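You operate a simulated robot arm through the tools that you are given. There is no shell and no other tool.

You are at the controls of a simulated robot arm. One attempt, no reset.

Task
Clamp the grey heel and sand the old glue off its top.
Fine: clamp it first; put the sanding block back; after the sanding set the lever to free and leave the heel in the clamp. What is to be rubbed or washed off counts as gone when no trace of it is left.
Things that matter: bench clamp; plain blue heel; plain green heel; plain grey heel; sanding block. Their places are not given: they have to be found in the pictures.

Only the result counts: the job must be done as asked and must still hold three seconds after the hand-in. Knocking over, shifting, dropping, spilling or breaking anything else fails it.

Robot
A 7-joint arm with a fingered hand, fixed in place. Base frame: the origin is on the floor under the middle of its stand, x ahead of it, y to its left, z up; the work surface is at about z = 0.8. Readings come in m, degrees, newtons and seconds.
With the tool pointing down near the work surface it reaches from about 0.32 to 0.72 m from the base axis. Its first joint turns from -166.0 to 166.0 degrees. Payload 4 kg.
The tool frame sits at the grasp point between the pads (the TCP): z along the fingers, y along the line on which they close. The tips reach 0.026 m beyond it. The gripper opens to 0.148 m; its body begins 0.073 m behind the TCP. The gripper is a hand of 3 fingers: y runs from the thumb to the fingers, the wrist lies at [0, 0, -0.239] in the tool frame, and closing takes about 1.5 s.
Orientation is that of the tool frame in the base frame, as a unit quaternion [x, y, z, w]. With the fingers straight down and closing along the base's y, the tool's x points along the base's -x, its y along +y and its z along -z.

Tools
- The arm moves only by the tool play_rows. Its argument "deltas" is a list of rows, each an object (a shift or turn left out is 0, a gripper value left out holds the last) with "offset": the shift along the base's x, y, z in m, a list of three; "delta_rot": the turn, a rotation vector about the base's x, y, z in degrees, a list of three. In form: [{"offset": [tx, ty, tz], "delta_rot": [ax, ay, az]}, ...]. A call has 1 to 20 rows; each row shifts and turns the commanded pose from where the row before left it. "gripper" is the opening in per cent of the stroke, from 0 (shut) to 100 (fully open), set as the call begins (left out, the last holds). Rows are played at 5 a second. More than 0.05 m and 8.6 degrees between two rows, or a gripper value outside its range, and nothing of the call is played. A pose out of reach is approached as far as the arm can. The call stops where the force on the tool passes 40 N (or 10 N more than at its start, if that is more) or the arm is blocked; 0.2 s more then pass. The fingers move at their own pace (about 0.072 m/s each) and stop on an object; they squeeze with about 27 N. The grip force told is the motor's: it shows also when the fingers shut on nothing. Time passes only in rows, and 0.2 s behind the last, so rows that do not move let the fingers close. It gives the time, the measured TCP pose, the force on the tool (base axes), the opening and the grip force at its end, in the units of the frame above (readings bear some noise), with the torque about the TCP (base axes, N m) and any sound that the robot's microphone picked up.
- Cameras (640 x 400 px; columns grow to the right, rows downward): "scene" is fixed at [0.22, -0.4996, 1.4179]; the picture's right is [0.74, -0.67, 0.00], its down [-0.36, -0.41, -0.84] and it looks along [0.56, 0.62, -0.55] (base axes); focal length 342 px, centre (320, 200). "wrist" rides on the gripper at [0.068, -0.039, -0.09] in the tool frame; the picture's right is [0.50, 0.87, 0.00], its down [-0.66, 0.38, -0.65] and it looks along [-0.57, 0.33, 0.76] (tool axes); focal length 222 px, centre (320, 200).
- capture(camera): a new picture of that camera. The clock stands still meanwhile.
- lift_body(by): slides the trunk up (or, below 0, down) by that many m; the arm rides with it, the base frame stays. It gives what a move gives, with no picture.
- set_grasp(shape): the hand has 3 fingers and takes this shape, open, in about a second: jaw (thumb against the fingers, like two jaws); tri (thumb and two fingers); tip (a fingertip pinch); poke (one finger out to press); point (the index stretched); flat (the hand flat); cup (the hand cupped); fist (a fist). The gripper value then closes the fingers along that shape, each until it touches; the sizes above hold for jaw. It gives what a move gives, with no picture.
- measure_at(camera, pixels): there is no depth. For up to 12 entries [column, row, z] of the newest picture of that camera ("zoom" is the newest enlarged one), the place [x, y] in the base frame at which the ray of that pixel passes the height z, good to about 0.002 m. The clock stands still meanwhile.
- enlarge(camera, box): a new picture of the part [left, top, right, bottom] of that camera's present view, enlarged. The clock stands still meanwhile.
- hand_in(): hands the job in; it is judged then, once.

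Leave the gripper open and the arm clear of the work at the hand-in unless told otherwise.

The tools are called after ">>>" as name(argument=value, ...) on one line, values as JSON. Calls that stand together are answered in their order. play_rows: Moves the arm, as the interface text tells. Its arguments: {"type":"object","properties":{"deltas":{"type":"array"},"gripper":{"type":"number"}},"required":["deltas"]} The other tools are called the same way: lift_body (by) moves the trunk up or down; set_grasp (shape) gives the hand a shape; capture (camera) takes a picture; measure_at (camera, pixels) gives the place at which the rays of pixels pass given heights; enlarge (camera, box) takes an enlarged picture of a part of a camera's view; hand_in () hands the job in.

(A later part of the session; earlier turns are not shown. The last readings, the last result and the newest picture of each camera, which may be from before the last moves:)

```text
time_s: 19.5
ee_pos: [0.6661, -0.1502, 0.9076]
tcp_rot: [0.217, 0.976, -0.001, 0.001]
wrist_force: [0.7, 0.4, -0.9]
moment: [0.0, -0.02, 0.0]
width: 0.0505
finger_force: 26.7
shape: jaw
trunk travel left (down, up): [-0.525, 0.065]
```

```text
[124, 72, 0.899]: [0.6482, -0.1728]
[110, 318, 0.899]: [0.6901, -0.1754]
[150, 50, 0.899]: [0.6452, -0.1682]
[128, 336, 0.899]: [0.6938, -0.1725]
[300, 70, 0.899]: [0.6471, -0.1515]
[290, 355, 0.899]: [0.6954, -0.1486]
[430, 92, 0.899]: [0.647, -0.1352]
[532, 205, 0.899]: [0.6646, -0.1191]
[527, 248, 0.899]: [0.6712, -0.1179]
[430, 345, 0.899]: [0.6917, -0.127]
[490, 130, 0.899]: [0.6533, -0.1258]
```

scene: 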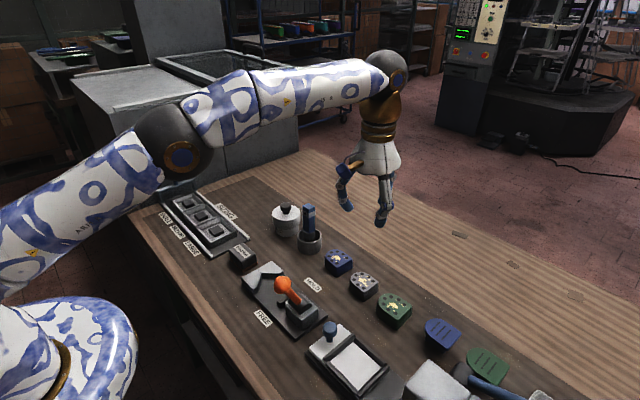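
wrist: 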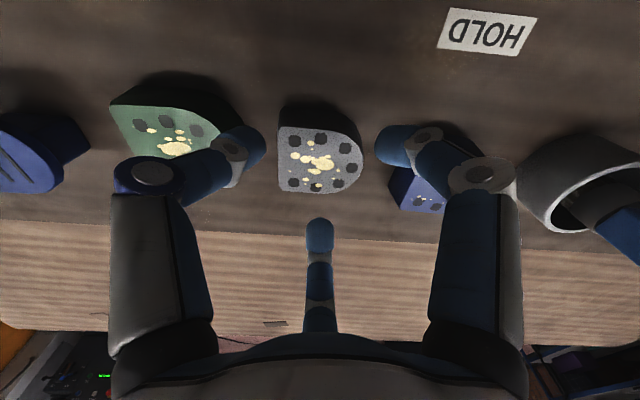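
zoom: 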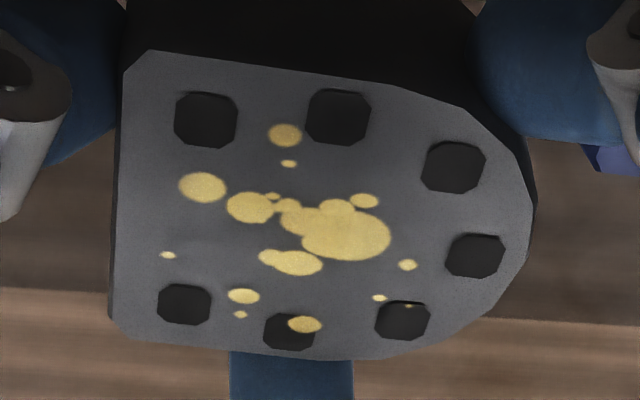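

After gripping, the heel is turned about -3° relative to the base, and its arc centre sits at TCP + (0.004, 0.006). Before moving over, I'll look at the clamp pusher and lever closely in the scene view.

>>> enlarge(camera="scene", box=[262, 285, 322, 335])

>>> capture(camera="scene")

```text
8.00 times, centred on (292, 310) of scene
```

zoom: 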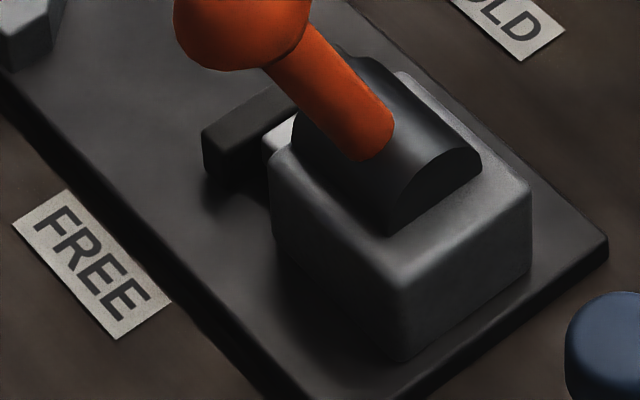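

```text
taken
```

scene: 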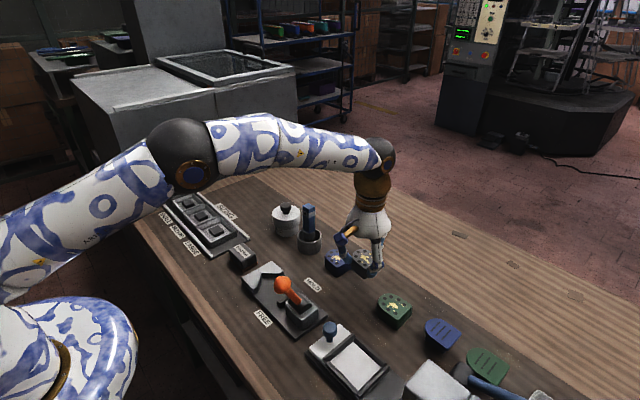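

>>> measure_at(camera="scene", pixels=[[277.4, 301, 0.82], [277.4, 301, 0.827], [277.4, 301, 0.835], [277.6, 306.2, 0.81], [277.6, 306.2, 0.815], [318.6, 304.5, 0.85], [302, 349, 0.81], [285.5, 304, 0.85], [318.5, 310, 0.84], [302, 330, 0.84]])

```text
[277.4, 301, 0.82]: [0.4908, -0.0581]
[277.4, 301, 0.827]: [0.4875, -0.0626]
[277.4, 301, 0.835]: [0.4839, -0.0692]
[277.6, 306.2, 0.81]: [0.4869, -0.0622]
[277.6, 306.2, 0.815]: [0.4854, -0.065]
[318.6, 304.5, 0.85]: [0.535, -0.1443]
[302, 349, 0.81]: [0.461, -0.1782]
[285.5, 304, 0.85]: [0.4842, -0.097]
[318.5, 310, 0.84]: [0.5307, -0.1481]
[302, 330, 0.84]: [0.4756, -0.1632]
```

The pusher pad front is at y ≈ -0.066 with its top at about z 0.83, which leaves room for the thumb. I'll lift higher and carry the heel diagonally to above the V, turning +3° to square it.

>>> play_rows(deltas=[{"offset": [0, 0, 0.025]}, {"offset": [0, 0, 0.025]}, {"offset": [-0.02003, 0.01714, 0], "delta_rot": [0, 0, 0.375]}, {"offset": [-0.02003, 0.01714, 0], "delta_rot": [0, 0, 0.375]}, {"offset": [-0.02003, 0.01714, 0], "delta_rot": [0, 0, 0.375]}, {"offset": [-0.02003, 0.01714, 0], "delta_rot": [0, 0, 0.375]}, {"offset": [-0.02003, 0.01714, 0], "delta_rot": [0, 0, 0.375]}, {"offset": [-0.02003, 0.01714, 0], "delta_rot": [0, 0, 0.375]}, {"offset": [-0.02003, 0.01714, 0], "delta_rot": [0, 0, 0.375]}, {"offset": [-0.02003, 0.01714, 0], "delta_rot": [0, 0, 0.375]}, {}])

>>> capture(camera="wrist")

>>> enlarge(camera="scene", box=[210, 180, 350, 330])

```text
time_s: 21.9
ee_pos: [0.508, -0.0143, 0.958]
tcp_rot: [0.191, 0.982, 0.0, 0.0]
wrist_force: [-0.2, -1.2, -0.9]
moment: [-0.03, 0.02, -0.01]
width: 0.0502
finger_force: 27.0
shape: jaw
trunk travel left (down, up): [-0.525, 0.065]
```

```text
taken
```

wrist: 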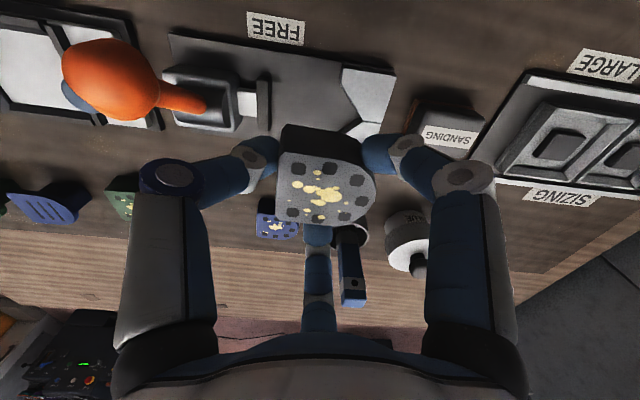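

```text
2.67 times, centred on (280, 255) of scene
```

zoom: 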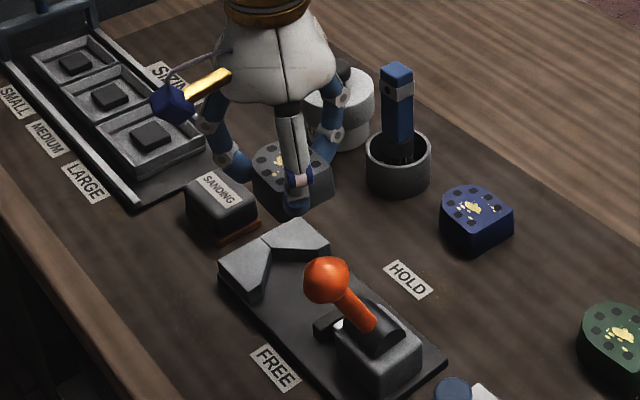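

The heel is above the V. I'll descend to TCP z ≈ 0.873, with the heel bottom about 0.835, and check alignment against the V.

>>> play_rows(deltas=[{"offset": [0, 0, -0.025]}, {"offset": [0, 0, -0.025]}, {"offset": [0, 0, -0.02]}, {"offset": [0, 0, -0.015]}, {}])

>>> enlarge(camera="wrist", box=[200, 60, 440, 240])

>>> enlarge(camera="scene", box=[230, 230, 330, 320])

```text
time_s: 23.1
ee_pos: [0.5067, -0.0128, 0.8743]
tcp_rot: [0.19, 0.982, 0.0, 0.0]
wrist_force: [0.7, 0.3, -1.2]
moment: [-0.01, 0.0, 0.0]
width: 0.0499
finger_force: 27.0
shape: jaw
trunk travel left (down, up): [-0.525, 0.065]
```

```text
2.22 times, centred on (320, 150) of wrist
```

zoom: 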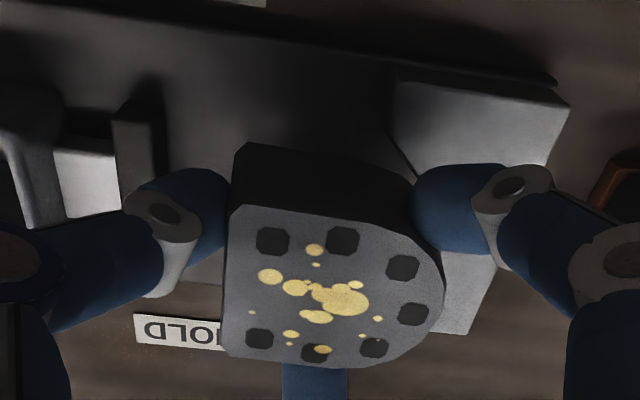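

```text
4.44 times, centred on (280, 275) of scene
```

zoom: 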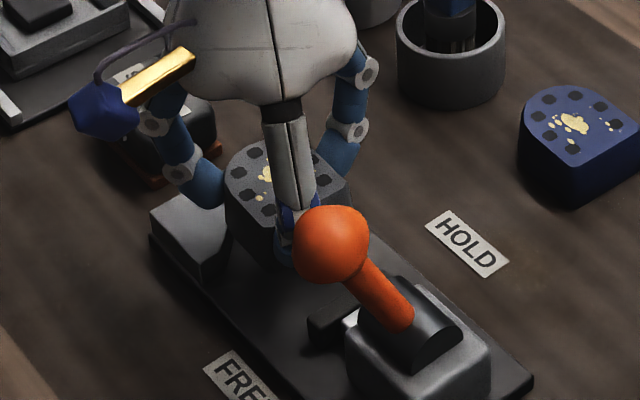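

>>> enlarge(camera="wrist", box=[260, 90, 420, 230])

```text
2.86 times, centred on (340, 160) of wrist
```

zoom: 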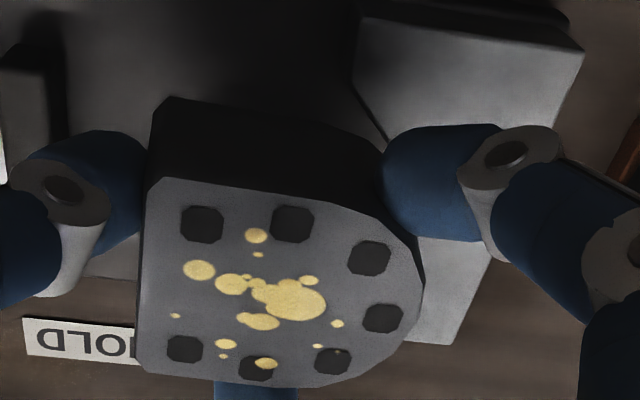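

>>> measure_at(camera="zoom", pixels=[[146, 192, 0.866], [136, 358, 0.866], [163, 178, 0.866], [149, 373, 0.866], [270, 190, 0.866], [265, 385, 0.866], [422, 285, 0.866], [421, 300, 0.866], [370, 215, 0.866], [360, 373, 0.866]])

>>> measure_at(camera="zoom", pixels=[[352, 80, 0.825], [366, 18, 0.825], [583, 52, 0.825], [450, 345, 0.825], [410, 343, 0.825], [385, 145, 0.825], [38, 55, 0.83], [38, 55, 0.825]])

```text
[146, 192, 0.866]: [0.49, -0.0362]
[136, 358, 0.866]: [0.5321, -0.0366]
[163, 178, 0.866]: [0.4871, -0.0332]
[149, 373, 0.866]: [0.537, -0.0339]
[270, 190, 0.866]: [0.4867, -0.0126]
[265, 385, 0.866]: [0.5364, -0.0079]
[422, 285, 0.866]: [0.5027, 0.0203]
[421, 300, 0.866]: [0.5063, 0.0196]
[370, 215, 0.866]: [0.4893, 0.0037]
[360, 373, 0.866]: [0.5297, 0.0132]
```

```text
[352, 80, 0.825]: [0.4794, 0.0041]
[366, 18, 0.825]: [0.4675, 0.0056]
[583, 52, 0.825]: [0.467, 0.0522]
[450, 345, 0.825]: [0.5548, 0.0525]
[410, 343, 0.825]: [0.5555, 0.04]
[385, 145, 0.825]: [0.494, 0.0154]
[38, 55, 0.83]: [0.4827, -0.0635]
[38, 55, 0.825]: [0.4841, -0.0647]
```

The heel is square: flat face at y = -0.036, centred on x = 0.5118 against the V's 0.5112, with about 2.4 mm of gap to the V faces. I'll descend now and watch the force near contact.

>>> play_rows(deltas=[{"offset": [-0.0005, 0, -0.006]}, {"offset": [0, 0, -0.006]}, {"offset": [0, 0, -0.005]}, {}])

>>> enlarge(camera="wrist", box=[260, 90, 420, 230])

>>> enlarge(camera="scene", box=[235, 240, 315, 310])

```text
time_s: 24.1
ee_pos: [0.5056, -0.0127, 0.8571]
tcp_rot: [0.191, 0.981, 0.001, 0.003]
wrist_force: [2.5, -2.1, 21.4]
moment: [0.5, -0.5, 0.08]
width: 0.051
finger_force: 26.5
shape: jaw
trunk travel left (down, up): [-0.525, 0.065]
```

```text
2.86 times, centred on (340, 160) of wrist
```

zoom: 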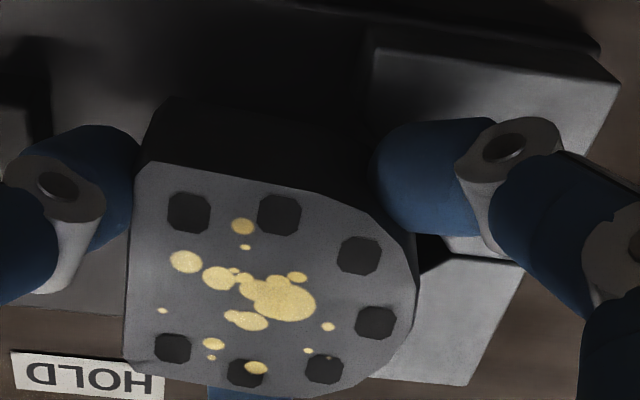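

```text
5.71 times, centred on (275, 275) of scene
```

zoom: 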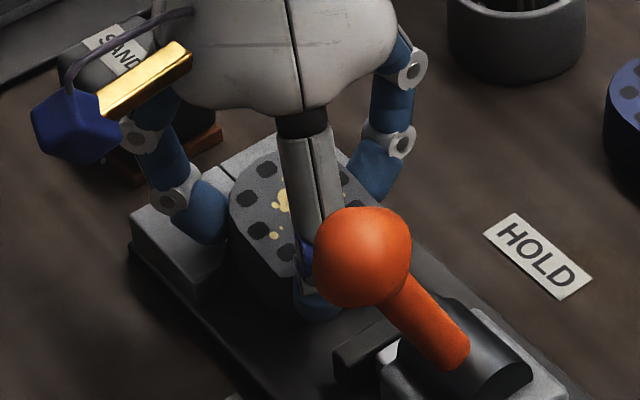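

There's a contact of 21 N, centred near (0.527, 0.0125), which is on the +x jaw side of the heel. I'll see how the heel now sits relative to the jaws.

>>> enlarge(camera="wrist", box=[255, 85, 425, 230])

```text
2.76 times, centred on (340, 158) of wrist
```

zoom: 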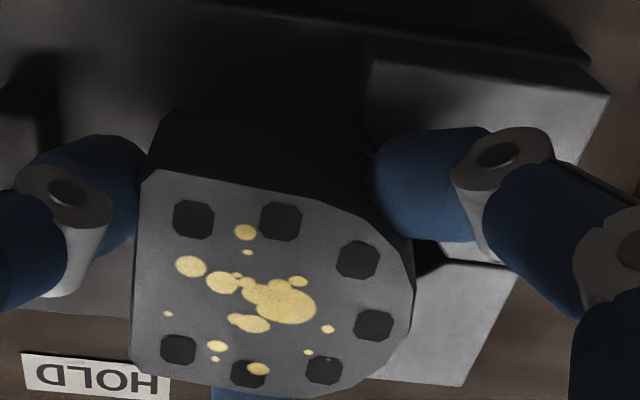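

>>> measure_at(camera="zoom", pixels=[[140, 183, 0.849], [132, 362, 0.849], [156, 170, 0.849], [143, 376, 0.849], [270, 183, 0.849], [260, 388, 0.849], [413, 285, 0.849], [411, 300, 0.849], [370, 215, 0.849], [350, 375, 0.849]])

>>> measure_at(camera="zoom", pixels=[[374, 62, 0.825], [362, 105, 0.825], [608, 95, 0.825], [465, 385, 0.825], [415, 275, 0.825], [437, 243, 0.825], [500, 265, 0.825], [38, 88, 0.83]])

```text
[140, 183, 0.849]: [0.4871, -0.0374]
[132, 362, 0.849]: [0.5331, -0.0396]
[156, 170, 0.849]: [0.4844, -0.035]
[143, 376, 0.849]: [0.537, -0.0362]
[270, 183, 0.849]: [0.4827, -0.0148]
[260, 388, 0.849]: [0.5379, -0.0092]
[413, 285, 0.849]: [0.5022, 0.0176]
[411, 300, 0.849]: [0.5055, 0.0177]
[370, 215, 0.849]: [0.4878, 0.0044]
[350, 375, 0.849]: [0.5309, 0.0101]
```

```text
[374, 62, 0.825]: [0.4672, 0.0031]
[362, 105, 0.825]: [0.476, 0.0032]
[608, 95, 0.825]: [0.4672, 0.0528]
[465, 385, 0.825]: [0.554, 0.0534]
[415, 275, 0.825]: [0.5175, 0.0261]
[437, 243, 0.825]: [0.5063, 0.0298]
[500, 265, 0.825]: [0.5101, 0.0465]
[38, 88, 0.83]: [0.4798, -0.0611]
```

The heel's base is flared wider than its top, so it landed on the +x jaw and slid about 9 mm up in the grip. I'll lift it off and set it down on the free table near (0.625, -0.145), then regrip at the right height and place it further from the V.

>>> play_rows(deltas=[{"offset": [0, -0.003, 0.01]}, {"offset": [0, 0, 0.02]}, {"offset": [0, 0, 0.03]}, {"offset": [0, 0, 0.042]}, {}])

>>> enlarge(camera="scene", box=[210, 180, 350, 320])

>>> enlarge(camera="wrist", box=[220, 80, 440, 240])

```text
time_s: 25.3
ee_pos: [0.5062, -0.015, 0.9584]
tcp_rot: [0.191, 0.982, 0.0, 0.0]
wrist_force: [1.1, -0.9, -1.1]
moment: [0.02, -0.04, 0.02]
width: 0.0507
finger_force: 26.9
shape: jaw
trunk travel left (down, up): [-0.525, 0.065]
```

```text
2.86 times, centred on (280, 250) of scene
```

zoom: 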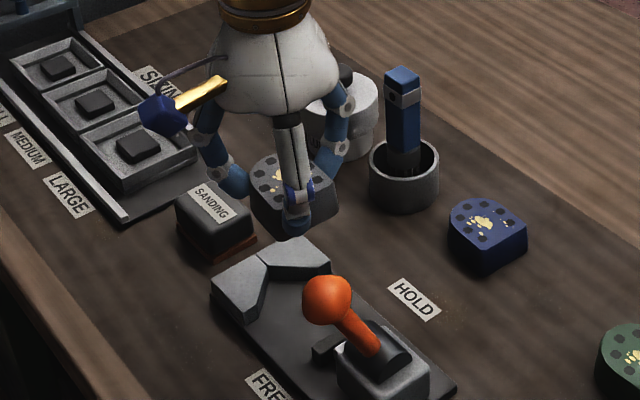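

```text
2.50 times, centred on (330, 160) of wrist
```

zoom: 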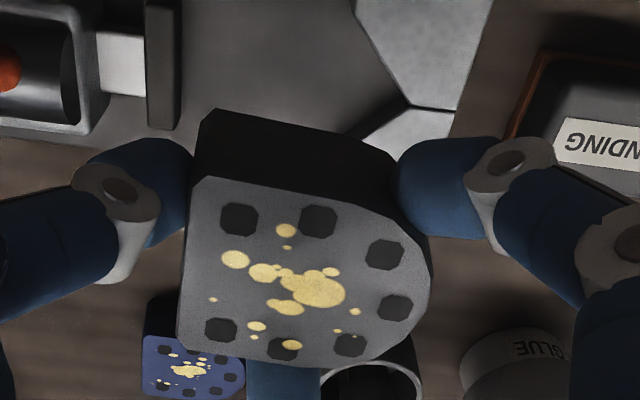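

The clamp is undisturbed and the heel is still held. I'll carry it to the free table spot and lower it close to the surface.

>>> play_rows(deltas=[{"offset": [0.0169, -0.01849, 0]}, {"offset": [0.0169, -0.01849, 0]}, {"offset": [0.0169, -0.01849, 0]}, {"offset": [0.0169, -0.01849, 0]}, {"offset": [0.0169, -0.01849, 0]}, {"offset": [0.0169, -0.01849, 0]}, {"offset": [0.0169, -0.01849, 0]}, {"offset": [0, 0, -0.03]}, {"offset": [0, 0, -0.03]}, {"offset": [0, 0, -0.025]}, {}])

>>> capture(camera="wrist")

>>> enlarge(camera="scene", box=[290, 220, 420, 330])

```text
time_s: 27.7
ee_pos: [0.6252, -0.1439, 0.8734]
tcp_rot: [0.191, 0.982, 0.0, -0.001]
wrist_force: [0.0, 0.2, -1.3]
moment: [0.0, 0.02, -0.01]
width: 0.0509
finger_force: 27.4
shape: jaw
trunk travel left (down, up): [-0.525, 0.065]
```

```text
taken
```

wrist: 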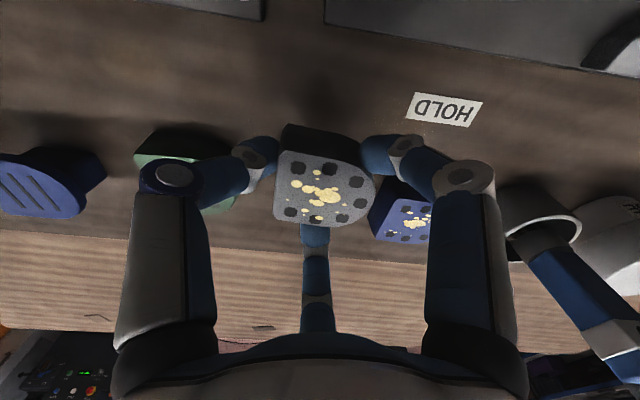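

```text
3.64 times, centred on (355, 275) of scene
```

zoom: 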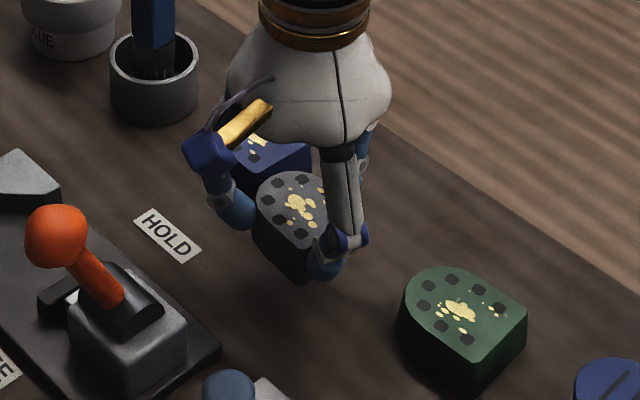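

The spot is clear. I'll lower toward the table in fine steps, watching the force.

>>> play_rows(deltas=[{"offset": [0, 0, -0.012]}, {"offset": [0, 0, -0.012]}, {"offset": [0, 0, -0.008]}, {}])

>>> enlarge(camera="scene", box=[315, 240, 405, 320])

```text
time_s: 28.7
ee_pos: [0.6249, -0.1457, 0.8426]
tcp_rot: [0.191, 0.982, 0.0, 0.0]
wrist_force: [-0.1, 0.1, -1.0]
moment: [0.03, -0.02, 0.01]
width: 0.0508
finger_force: 26.9
shape: jaw
trunk travel left (down, up): [-0.525, 0.065]
```

```text
5.00 times, centred on (360, 280) of scene
```

zoom: 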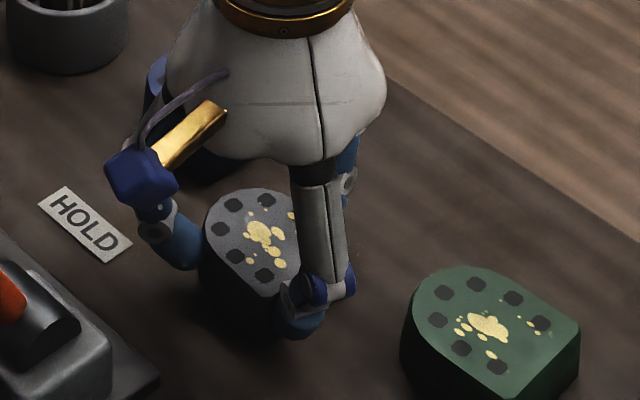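

>>> play_rows(deltas=[{"offset": [0, 0, -0.003]}, {"offset": [0, 0, -0.002]}, {}])

>>> play_rows(deltas=[{"offset": [0, 0, -0.002]}, {"offset": [0, 0, -0.002]}, {}])

```text
time_s: 29.5
ee_pos: [0.6253, -0.1461, 0.8377]
tcp_rot: [0.191, 0.982, 0.0, 0.001]
wrist_force: [-0.4, 0.1, 4.3]
moment: [-0.1, 0.12, 0.01]
width: 0.0511
finger_force: 26.9
shape: jaw
trunk travel left (down, up): [-0.525, 0.065]
```

```text
time_s: 30.3
ee_pos: [0.6243, -0.1448, 0.8359]
tcp_rot: [0.191, 0.982, 0.0, 0.003]
wrist_force: [2.1, -3.5, 29.9]
moment: [-0.18, 0.07, 0.07]
width: 0.0512
finger_force: 27.5
shape: jaw
trunk travel left (down, up): [-0.525, 0.065]
```

The heel touched first at its (-x,-y) corner at TCP 0.838, so it had tilted in the grip. The last step pressed it flat on the table (30 N, centred). I'll relieve the pressure, open, and look.

>>> play_rows(deltas=[{"offset": [0, 0, 0.0025]}, {}])

>>> play_rows(deltas=[{}, {}, {}, {}], gripper=47.3)

>>> enlarge(camera="wrist", box=[220, 90, 420, 230])

```text
time_s: 30.9
ee_pos: [0.6249, -0.1456, 0.8359]
tcp_rot: [0.191, 0.982, 0.0, 0.001]
wrist_force: [3.2, -4.7, 23.1]
moment: [-0.21, 0.0, 0.12]
width: 0.0518
finger_force: 27.2
shape: jaw
trunk travel left (down, up): [-0.525, 0.065]
```

```text
time_s: 31.9
ee_pos: [0.6248, -0.1437, 0.8343]
tcp_rot: [0.191, 0.982, 0.0, -0.001]
wrist_force: [0.8, -0.3, 0.2]
moment: [0.05, 0.03, 0.0]
width: 0.0696
finger_force: 0.0
shape: jaw
trunk travel left (down, up): [-0.525, 0.065]
```

```text
2.86 times, centred on (320, 160) of wrist
```

zoom: 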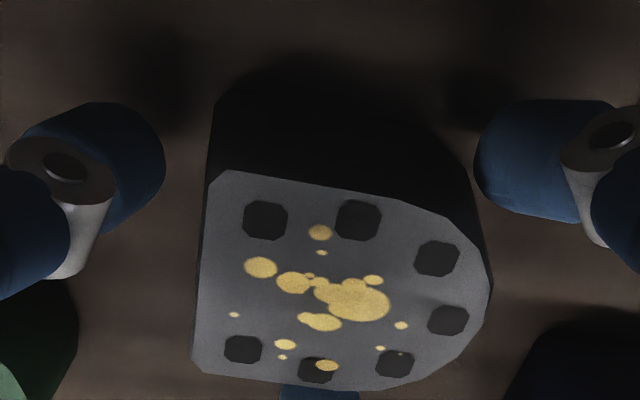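

>>> measure_at(camera="zoom", pixels=[[208, 183, 0.829], [191, 357, 0.829], [230, 170, 0.829], [206, 373, 0.829], [340, 190, 0.829], [320, 388, 0.829], [490, 270, 0.829], [489, 290, 0.829], [430, 208, 0.829], [420, 370, 0.829], [460, 232, 0.829], [460, 340, 0.829]])

>>> enlarge(camera="scene", box=[315, 240, 405, 320])

```text
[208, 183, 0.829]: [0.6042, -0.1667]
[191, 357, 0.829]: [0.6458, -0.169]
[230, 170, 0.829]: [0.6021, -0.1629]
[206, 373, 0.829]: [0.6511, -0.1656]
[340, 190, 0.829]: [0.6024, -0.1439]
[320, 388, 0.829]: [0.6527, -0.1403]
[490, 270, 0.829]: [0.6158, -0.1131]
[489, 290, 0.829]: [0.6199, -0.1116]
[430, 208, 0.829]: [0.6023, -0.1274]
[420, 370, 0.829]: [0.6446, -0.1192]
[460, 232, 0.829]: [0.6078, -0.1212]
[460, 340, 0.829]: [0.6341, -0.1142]
```

```text
5.00 times, centred on (360, 280) of scene
```

zoom: 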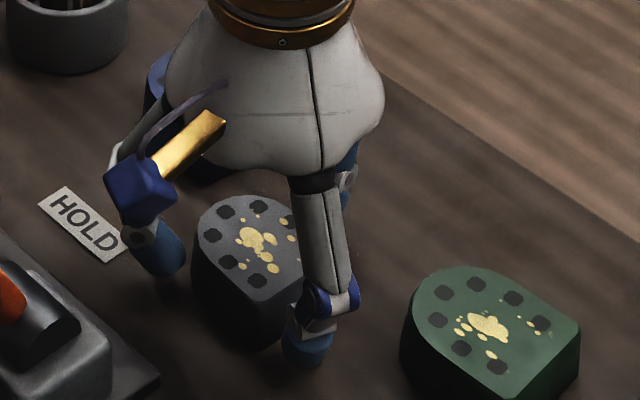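

The heel stands flat at arc centre ≈ (0.6275, -0.137), yawed about -2.5°. To learn the true fingertip reach, I'll lower gently until the open tips touch the table.

>>> play_rows(deltas=[{"offset": [0, 0, -0.003]}, {"offset": [0, 0, -0.002]}, {}])

```text
time_s: 32.7
ee_pos: [0.626, -0.1454, 0.8289]
tcp_rot: [0.191, 0.982, 0.0, -0.001]
wrist_force: [-0.7, -0.3, -0.7]
moment: [0.0, 0.0, 0.01]
width: 0.0697
finger_force: 0.0
shape: jaw
trunk travel left (down, up): [-0.525, 0.065]
```

>>> play_rows(deltas=[{"offset": [0, 0, -0.002]}, {}])

```text
time_s: 33.3
ee_pos: [0.6257, -0.1452, 0.8273]
tcp_rot: [0.19, 0.982, 0.0, 0.0]
wrist_force: [0.4, -0.8, 0.3]
moment: [0.01, 0.0, -0.02]
width: 0.0693
finger_force: 0.1
shape: jaw
trunk travel left (down, up): [-0.525, 0.065]
```

>>> play_rows(deltas=[{"offset": [0, 0, -0.0015]}, {}])

```text
time_s: 33.9
ee_pos: [0.6251, -0.1455, 0.8265]
tcp_rot: [0.191, 0.982, 0.0, 0.0]
wrist_force: [-0.1, 0.4, 8.6]
moment: [0.22, -0.03, -0.05]
width: 0.0701
finger_force: 0.0
shape: jaw
trunk travel left (down, up): [-0.525, 0.065]
```

The tips touch the table at TCP z ≈ 0.826, so the 0.026 reach is confirmed and the table is at 0.800. I'll rise, turn the hand so the thumb is square to the heel's flat face, recentre, and come back to TCP z = 0.840 for a high grip.

>>> play_rows(deltas=[{"offset": [0, 0, 0.015]}, {"offset": [0, 0, 0.017]}, {"offset": [0.0008, 0.0014, 0], "delta_rot": [0, 0, 6.5]}, {"offset": [0.0008, 0.0013, 0], "delta_rot": [0, 0, 6.5]}, {"offset": [0.0007, 0.0013, 0], "delta_rot": [0, 0, 6.5]}, {}], gripper=48)

>>> enlarge(camera="wrist", box=[220, 70, 420, 210])

```text
time_s: 35.3
ee_pos: [0.6274, -0.1415, 0.8588]
tcp_rot: [0.02, 1.0, 0.0, -0.001]
wrist_force: [0.1, -0.1, 0.0]
moment: [0.01, 0.02, 0.0]
width: 0.0708
finger_force: 0.0
shape: jaw
trunk travel left (down, up): [-0.525, 0.065]
```

```text
2.86 times, centred on (320, 140) of wrist
```

zoom: 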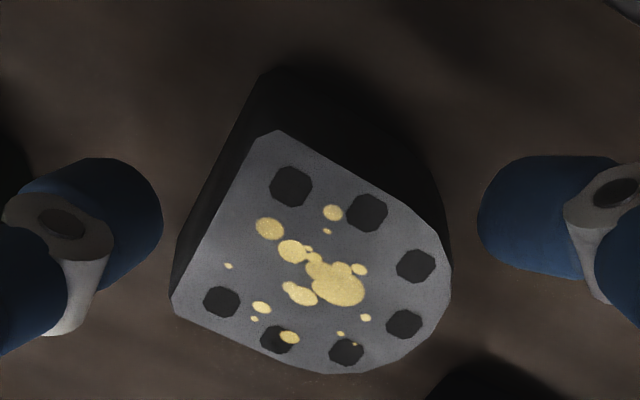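

>>> measure_at(camera="zoom", pixels=[[255, 143, 0.829], [172, 292, 0.829], [279, 130, 0.829], [177, 314, 0.829], [360, 175, 0.829], [240, 345, 0.829], [440, 235, 0.829], [451, 268, 0.829], [448, 300, 0.829], [425, 335, 0.829], [380, 365, 0.829], [320, 373, 0.829]])

```text
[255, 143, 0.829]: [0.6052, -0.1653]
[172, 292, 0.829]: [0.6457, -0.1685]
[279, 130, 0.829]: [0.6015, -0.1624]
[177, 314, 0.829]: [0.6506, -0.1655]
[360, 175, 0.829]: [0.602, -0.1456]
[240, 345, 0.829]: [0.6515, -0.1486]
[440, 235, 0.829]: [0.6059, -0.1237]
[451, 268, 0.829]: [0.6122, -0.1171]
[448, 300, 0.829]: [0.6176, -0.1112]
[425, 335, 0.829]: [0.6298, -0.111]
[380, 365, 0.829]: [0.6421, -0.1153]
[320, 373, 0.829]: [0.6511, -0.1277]
```

The heel is yawed about -3.5°. I'll fine-tune the hand yaw by -1.2° and descend to TCP z = 0.840.

>>> play_rows(deltas=[{"offset": [0, 0.0005, -0.005], "delta_rot": [0, 0, -1.2]}, {"offset": [0, 0, -0.007]}, {"offset": [0, 0, -0.0057]}, {}])

>>> enlarge(camera="wrist", box=[220, 80, 420, 220])

>>> enlarge(camera="scene", box=[315, 240, 405, 320])

```text
time_s: 36.3
ee_pos: [0.6279, -0.1415, 0.8415]
tcp_rot: [0.032, 0.999, 0.001, 0.0]
wrist_force: [0.0, -0.9, 0.2]
moment: [-0.03, -0.01, 0.04]
width: 0.0708
finger_force: 0.1
shape: jaw
trunk travel left (down, up): [-0.525, 0.065]
```

```text
2.86 times, centred on (320, 150) of wrist
```

zoom: 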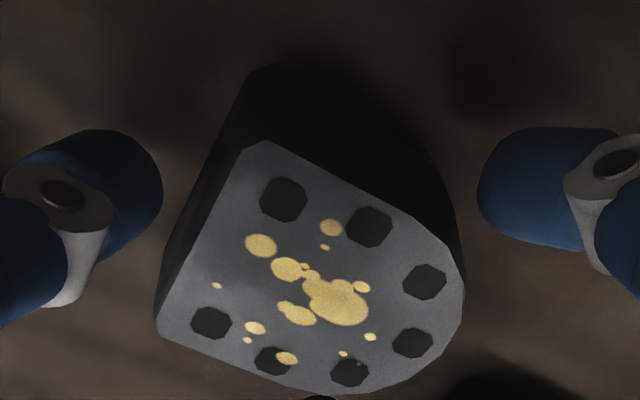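

```text
5.00 times, centred on (360, 280) of scene
```

zoom: 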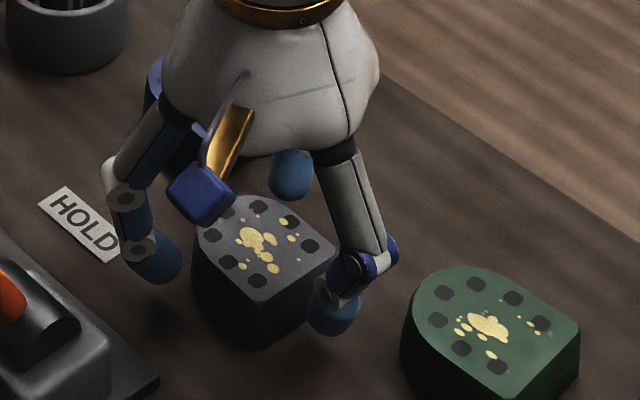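

The fingers surround the heel evenly. Closing now.

>>> play_rows(deltas=[{}, {}, {}, {}, {}, {}, {}, {}], gripper=0)

>>> enlarge(camera="wrist", box=[220, 80, 420, 220])

>>> enlarge(camera="scene", box=[315, 240, 405, 320])

```text
time_s: 38.1
ee_pos: [0.6272, -0.1411, 0.8416]
tcp_rot: [0.033, 0.999, 0.001, 0.0]
wrist_force: [0.1, 0.4, 0.0]
moment: [0.02, 0.02, 0.01]
width: 0.0495
finger_force: 27.0
shape: jaw
trunk travel left (down, up): [-0.525, 0.065]
```

```text
2.86 times, centred on (320, 150) of wrist
```

zoom: 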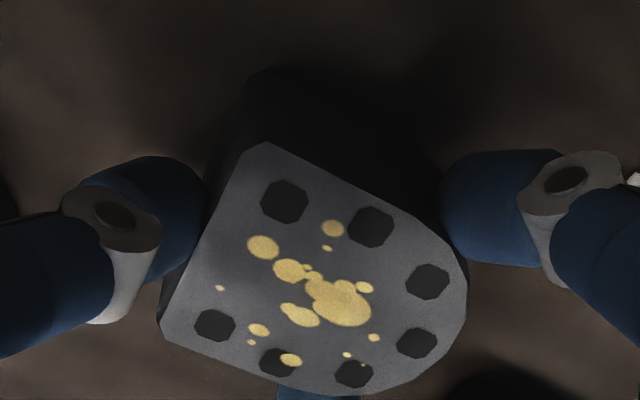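

```text
5.00 times, centred on (360, 280) of scene
```

zoom: 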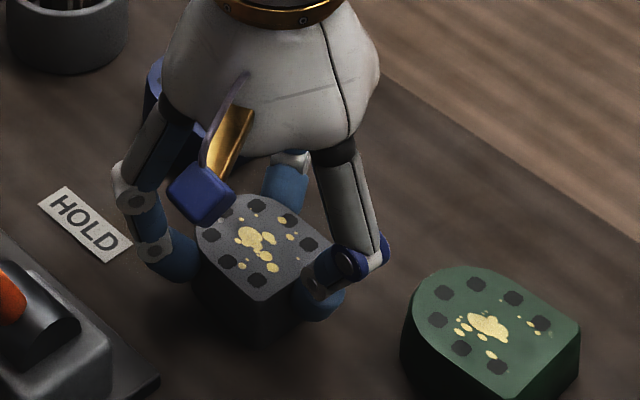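

A clean, symmetric grip. I'll lift and measure the heel's position in the hand.

>>> play_rows(deltas=[{"offset": [0, 0, 0.005]}, {"offset": [0, 0, 0.015]}, {"offset": [0, 0, 0.025]}, {"offset": [0, 0, 0.035]}, {"offset": [0, 0, 0.04]}, {}])

>>> enlarge(camera="wrist", box=[250, 110, 410, 230])

```text
time_s: 39.5
ee_pos: [0.6267, -0.1413, 0.961]
tcp_rot: [0.032, 1.0, -0.001, 0.0]
wrist_force: [0.1, -0.1, -1.3]
moment: [0.0, 0.0, 0.0]
width: 0.0497
finger_force: 26.7
shape: jaw
trunk travel left (down, up): [-0.525, 0.065]
```

```text
3.33 times, centred on (330, 170) of wrist
```

zoom: 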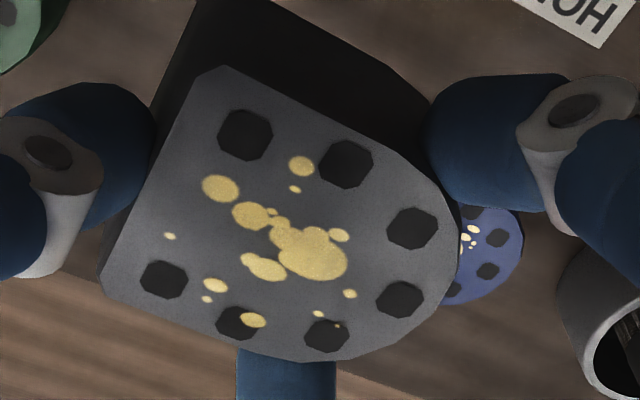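

>>> measure_at(camera="zoom", pixels=[[190, 82, 0.949], [99, 265, 0.949], [220, 67, 0.949], [104, 285, 0.949], [330, 118, 0.949], [190, 335, 0.949], [440, 190, 0.949], [459, 250, 0.949], [448, 290, 0.949], [385, 345, 0.949], [310, 362, 0.949], [400, 155, 0.949]])

```text
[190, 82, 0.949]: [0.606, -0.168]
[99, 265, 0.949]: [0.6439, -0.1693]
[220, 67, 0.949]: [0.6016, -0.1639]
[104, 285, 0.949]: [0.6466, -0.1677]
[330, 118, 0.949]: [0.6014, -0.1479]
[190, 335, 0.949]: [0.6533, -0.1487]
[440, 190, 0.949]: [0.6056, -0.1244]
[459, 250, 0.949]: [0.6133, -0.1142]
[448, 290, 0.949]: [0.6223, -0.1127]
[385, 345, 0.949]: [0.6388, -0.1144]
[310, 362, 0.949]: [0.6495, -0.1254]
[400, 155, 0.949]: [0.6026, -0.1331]
```

The heel's arc centre is at TCP + (0.0003, 0.0035). I'll carry it to the clamp, aiming at arc centre (0.511, -0.0095), square to the clamp, then descend to just above the jaws.

>>> play_rows(deltas=[{"offset": [-0.01663, 0.01821, 0], "delta_rot": [0, 0, 0.5]}, {"offset": [-0.01663, 0.01821, 0], "delta_rot": [0, 0, 0.5]}, {"offset": [-0.01663, 0.01821, 0], "delta_rot": [0, 0, 0.5]}, {"offset": [-0.01663, 0.01821, 0], "delta_rot": [0, 0, 0.5]}, {"offset": [-0.01663, 0.01821, 0], "delta_rot": [0, 0, 0.5]}, {"offset": [-0.01663, 0.01821, 0], "delta_rot": [0, 0, 0.5]}, {"offset": [-0.01663, 0.01821, 0], "delta_rot": [0, 0, 0.4]}, {"offset": [0, 0, -0.03]}, {"offset": [0, 0, -0.03]}, {"offset": [0, 0, -0.022]}, {}])

>>> enlarge(camera="wrist", box=[230, 60, 430, 230])

```text
time_s: 41.9
ee_pos: [0.5116, -0.0143, 0.8774]
tcp_rot: [0.003, 1.0, 0.0, 0.0]
wrist_force: [0.1, 0.5, -0.4]
moment: [0.02, 0.0, 0.02]
width: 0.0495
finger_force: 27.2
shape: jaw
trunk travel left (down, up): [-0.525, 0.065]
```

```text
2.35 times, centred on (330, 145) of wrist
```

zoom: 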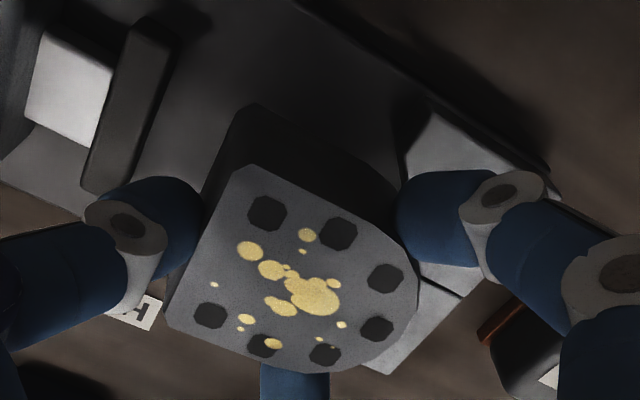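

>>> measure_at(camera="zoom", pixels=[[232, 178, 0.867], [165, 312, 0.867], [248, 165, 0.867], [168, 325, 0.867], [330, 203, 0.867], [235, 362, 0.867], [414, 255, 0.867], [418, 300, 0.867], [400, 340, 0.867], [345, 370, 0.867]])

>>> measure_at(camera="zoom", pixels=[[178, 35, 0.83], [110, 195, 0.83], [178, 35, 0.825], [407, 150, 0.825], [430, 113, 0.825], [562, 195, 0.825], [388, 374, 0.825], [462, 296, 0.825]])

```text
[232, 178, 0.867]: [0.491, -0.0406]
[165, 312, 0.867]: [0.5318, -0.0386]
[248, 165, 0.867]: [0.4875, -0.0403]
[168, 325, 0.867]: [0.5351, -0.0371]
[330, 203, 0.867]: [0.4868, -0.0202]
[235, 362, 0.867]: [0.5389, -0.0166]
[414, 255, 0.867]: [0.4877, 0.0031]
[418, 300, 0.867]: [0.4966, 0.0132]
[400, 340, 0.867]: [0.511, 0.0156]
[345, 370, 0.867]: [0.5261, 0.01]
```

```text
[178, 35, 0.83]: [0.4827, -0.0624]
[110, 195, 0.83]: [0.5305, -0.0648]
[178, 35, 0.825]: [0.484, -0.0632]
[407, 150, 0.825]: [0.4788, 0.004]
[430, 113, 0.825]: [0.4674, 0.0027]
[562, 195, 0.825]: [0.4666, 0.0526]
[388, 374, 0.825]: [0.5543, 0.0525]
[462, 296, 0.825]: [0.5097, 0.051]
```

The heel is well aligned: flat face at y ≈ -0.040, centre x ≈ 0.511, about 4 mm gap to the V, and the pusher pad clear of the thumb by about 3 mm. I'll descend to 0.856 and then go in 1 mm steps.

>>> play_rows(deltas=[{"offset": [0, 0, -0.008], "delta_rot": [0, 0, -1]}, {"offset": [0, 0, -0.008]}, {"offset": [0, 0, -0.006]}, {}])

```text
time_s: 42.9
ee_pos: [0.5117, -0.0147, 0.8568]
tcp_rot: [0.012, 1.0, 0.0, 0.0]
wrist_force: [-0.1, 0.1, -1.2]
moment: [-0.02, 0.01, 0.0]
width: 0.0495
finger_force: 27.3
shape: jaw
trunk travel left (down, up): [-0.525, 0.065]
```

No contact, so the heel base is inside the V mouth now. I'll continue in small steps.

>>> play_rows(deltas=[{"offset": [0, 0, -0.0015]}, {}])

```text
time_s: 43.5
ee_pos: [0.5118, -0.014, 0.8537]
tcp_rot: [0.012, 1.0, -0.001, 0.001]
wrist_force: [0.3, -0.5, -1.1]
moment: [0.0, -0.01, -0.02]
width: 0.0496
finger_force: 27.0
shape: jaw
trunk travel left (down, up): [-0.525, 0.065]
```

>>> play_rows(deltas=[{"offset": [0, 0, -0.0015]}, {}])

```text
time_s: 44.1
ee_pos: [0.5114, -0.0134, 0.8534]
tcp_rot: [0.012, 1.0, -0.001, 0.001]
wrist_force: [-0.1, -0.8, 0.4]
moment: [0.0, 0.03, -0.01]
width: 0.0494
finger_force: 26.9
shape: jaw
trunk travel left (down, up): [-0.525, 0.065]
```

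>>> play_rows(deltas=[{"offset": [0, 0, -0.001]}, {}])

```text
time_s: 44.7
ee_pos: [0.511, -0.0134, 0.8525]
tcp_rot: [0.012, 1.0, 0.0, 0.001]
wrist_force: [0.2, 0.0, 5.9]
moment: [0.16, 0.23, 0.01]
width: 0.0496
finger_force: 26.9
shape: jaw
trunk travel left (down, up): [-0.525, 0.065]
```

A finger now rests lightly on the -x jaw top (contact at TCP + (-0.033, 0.023)), with the heel bottom about 2 mm above the plate. I'll ease up 0.7 mm and release with a small opening so the thumb doesn't hit the pusher pad.

>>> play_rows(deltas=[{"offset": [0, 0, 0.0007]}, {}])

>>> play_rows(deltas=[{}, {}, {}, {}], gripper=38.5)

>>> enlarge(camera="wrist", box=[230, 60, 430, 230])

>>> enlarge(camera="scene", box=[230, 235, 320, 315])

```text
time_s: 45.3
ee_pos: [0.511, -0.0136, 0.852]
tcp_rot: [0.011, 1.0, 0.0, 0.0]
wrist_force: [-0.2, -0.7, 1.6]
moment: [0.08, 0.06, -0.03]
width: 0.0499
finger_force: 26.6
shape: jaw
trunk travel left (down, up): [-0.525, 0.065]
```

```text
time_s: 46.3
ee_pos: [0.5099, -0.0139, 0.8534]
tcp_rot: [0.011, 1.0, -0.001, 0.001]
wrist_force: [0.7, -0.4, 4.1]
moment: [0.03, 0.02, -0.05]
width: 0.0562
finger_force: 0.1
shape: jaw
trunk travel left (down, up): [-0.525, 0.065]
```

```text
2.35 times, centred on (330, 145) of wrist
```

zoom: 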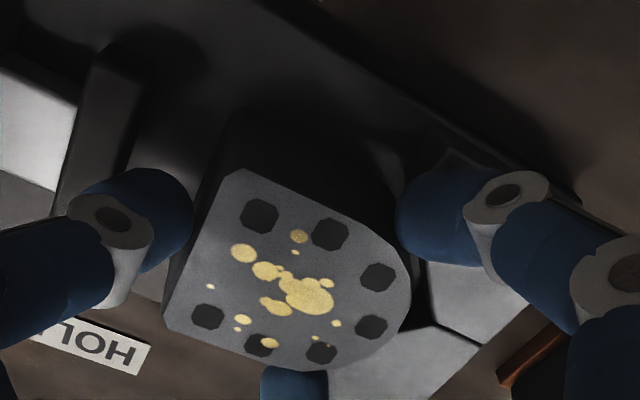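

```text
5.00 times, centred on (275, 275) of scene
```

zoom: 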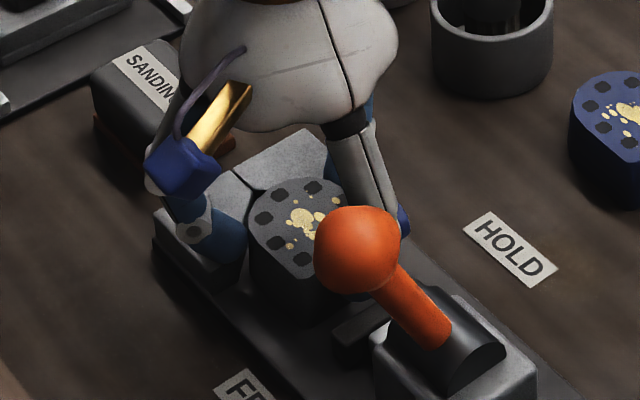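

Released, and the heel sits down on the plate. I'll raise slowly straight up, then open more once clear.

>>> play_rows(deltas=[{"offset": [0, 0, 0.003]}, {"offset": [0, 0, 0.004]}, {"offset": [0, 0, 0.006]}, {}])

>>> enlarge(camera="wrist", box=[230, 60, 430, 230])

```text
time_s: 47.3
ee_pos: [0.5103, -0.0136, 0.8671]
tcp_rot: [0.011, 1.0, 0.0, 0.0]
wrist_force: [0.0, 0.1, 0.7]
moment: [0.02, -0.01, 0.0]
width: 0.0567
finger_force: 0.0
shape: jaw
trunk travel left (down, up): [-0.525, 0.065]
```

```text
2.35 times, centred on (330, 145) of wrist
```

zoom: 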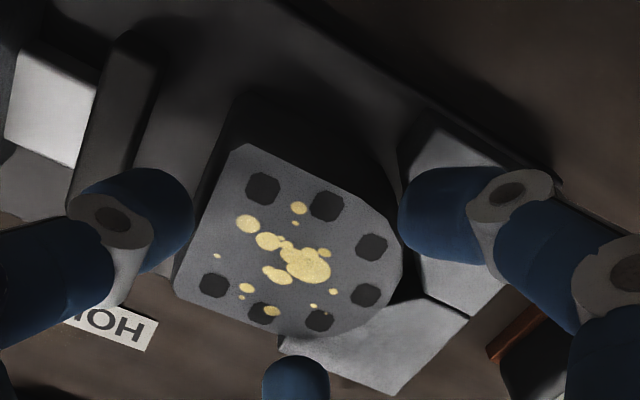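

The heel stays put in the clamp. I'll raise the hand well clear, back off toward -x, close the fingers, and look at both views.

>>> play_rows(deltas=[{"offset": [0, 0, 0.035]}, {"offset": [0, 0, 0.04]}, {"offset": [0, 0, 0.045]}, {"offset": [-0.03, -0.02, 0.02]}, {"offset": [-0.03, -0.03, 0]}, {"offset": [-0.03, -0.03, 0]}, {}], gripper=0)

>>> capture(camera="wrist")

>>> capture(camera="scene")

```text
time_s: 48.9
ee_pos: [0.4235, -0.0954, 1.007]
tcp_rot: [0.011, 1.0, 0.0, 0.001]
wrist_force: [-0.3, 0.5, 0.4]
moment: [0.05, 0.01, 0.01]
width: 0.0
finger_force: 27.4
shape: jaw
trunk travel left (down, up): [-0.525, 0.065]
```

```text
taken
```

wrist: 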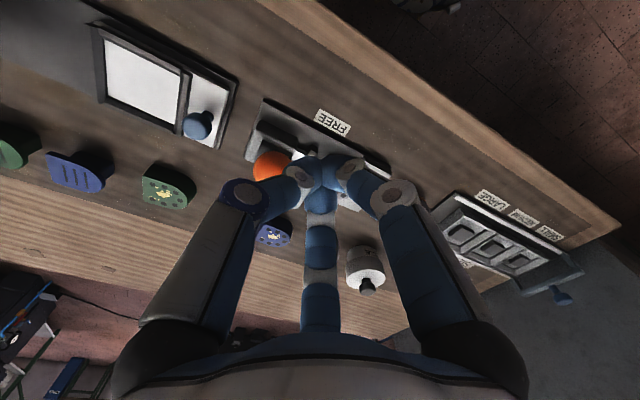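

```text
taken
```

scene: 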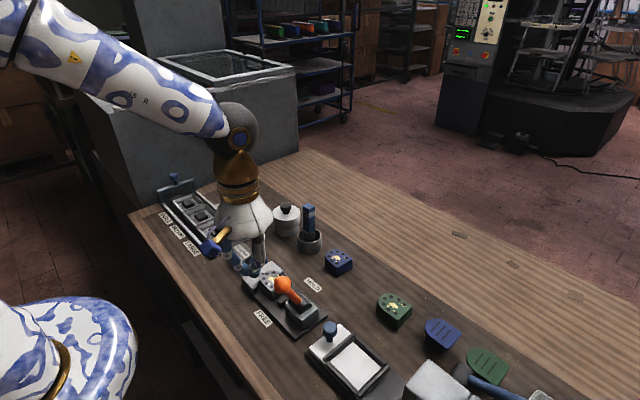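

>>> enlarge(camera="scene", box=[225, 215, 345, 345])

```text
3.08 times, centred on (285, 280) of scene
```

zoom: 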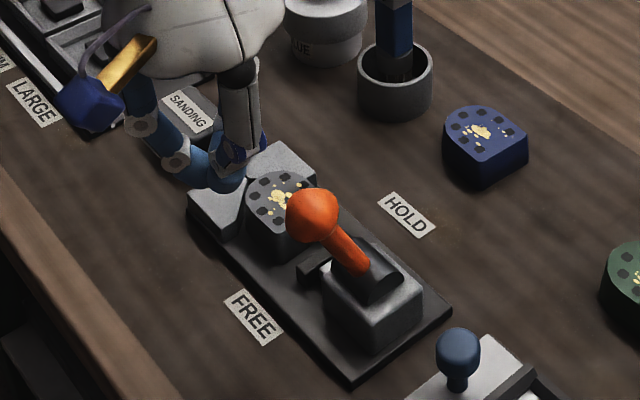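

The heel sits in the clamp. For the lever I'll take the knob between the three fingers for controlled motion. Knob centre is ≈ (0.4705, -0.116, 0.932), radius 0.018. First I open to 50% and centre above it.

>>> play_rows(deltas=[{}, {}, {}, {}, {"offset": [0.0235, -0.0103, 0]}, {"offset": [0.0235, -0.0103, 0]}, {}], gripper=50)

>>> enlarge(camera="wrist", box=[200, 60, 440, 240])

>>> enlarge(camera="scene", box=[225, 215, 345, 345])

```text
time_s: 50.5
ee_pos: [0.4684, -0.1133, 1.0071]
tcp_rot: [0.012, 1.0, 0.0, 0.0]
wrist_force: [0.7, 0.1, 0.0]
moment: [0.03, 0.0, 0.01]
width: 0.0737
finger_force: 0.1
shape: jaw
trunk travel left (down, up): [-0.525, 0.065]
```

```text
2.22 times, centred on (320, 150) of wrist
```

zoom: 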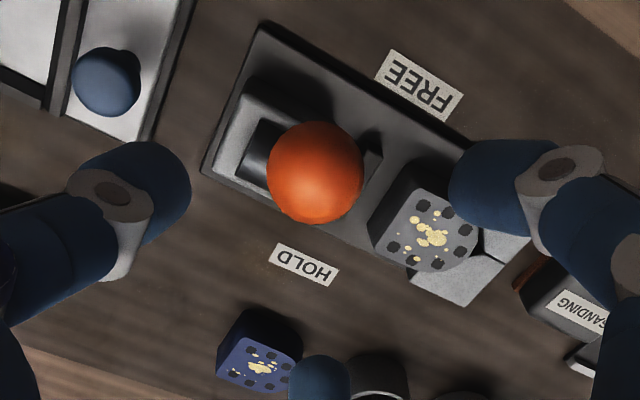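

```text
3.08 times, centred on (285, 280) of scene
```

zoom: 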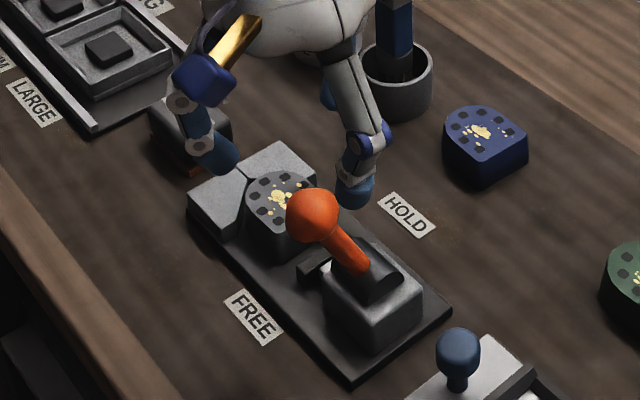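

>>> enlarge(camera="wrist", box=[270, 90, 370, 180])

```text
4.44 times, centred on (320, 135) of wrist
```

zoom: 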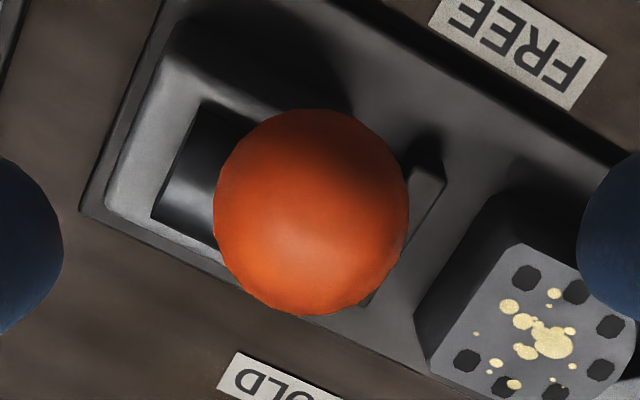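

>>> measure_at(camera="zoom", pixels=[[311, 211, 0.925], [311, 211, 0.932], [311, 211, 0.94], [150, 218, 0.845], [200, 100, 0.845], [110, 200, 0.845], [160, 55, 0.845]])

>>> measure_at(camera="scene", pixels=[[282.7, 284.9, 0.925], [282.7, 284.9, 0.932], [282.7, 284.9, 0.94]])

```text
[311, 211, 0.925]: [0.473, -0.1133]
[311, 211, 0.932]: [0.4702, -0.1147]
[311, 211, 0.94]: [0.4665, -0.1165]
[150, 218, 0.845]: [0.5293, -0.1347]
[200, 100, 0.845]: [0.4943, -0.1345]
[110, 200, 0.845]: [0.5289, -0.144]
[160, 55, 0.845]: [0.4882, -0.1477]
```

```text
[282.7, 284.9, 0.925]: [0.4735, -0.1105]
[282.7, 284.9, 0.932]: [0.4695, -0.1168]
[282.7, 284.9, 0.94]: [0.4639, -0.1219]
```

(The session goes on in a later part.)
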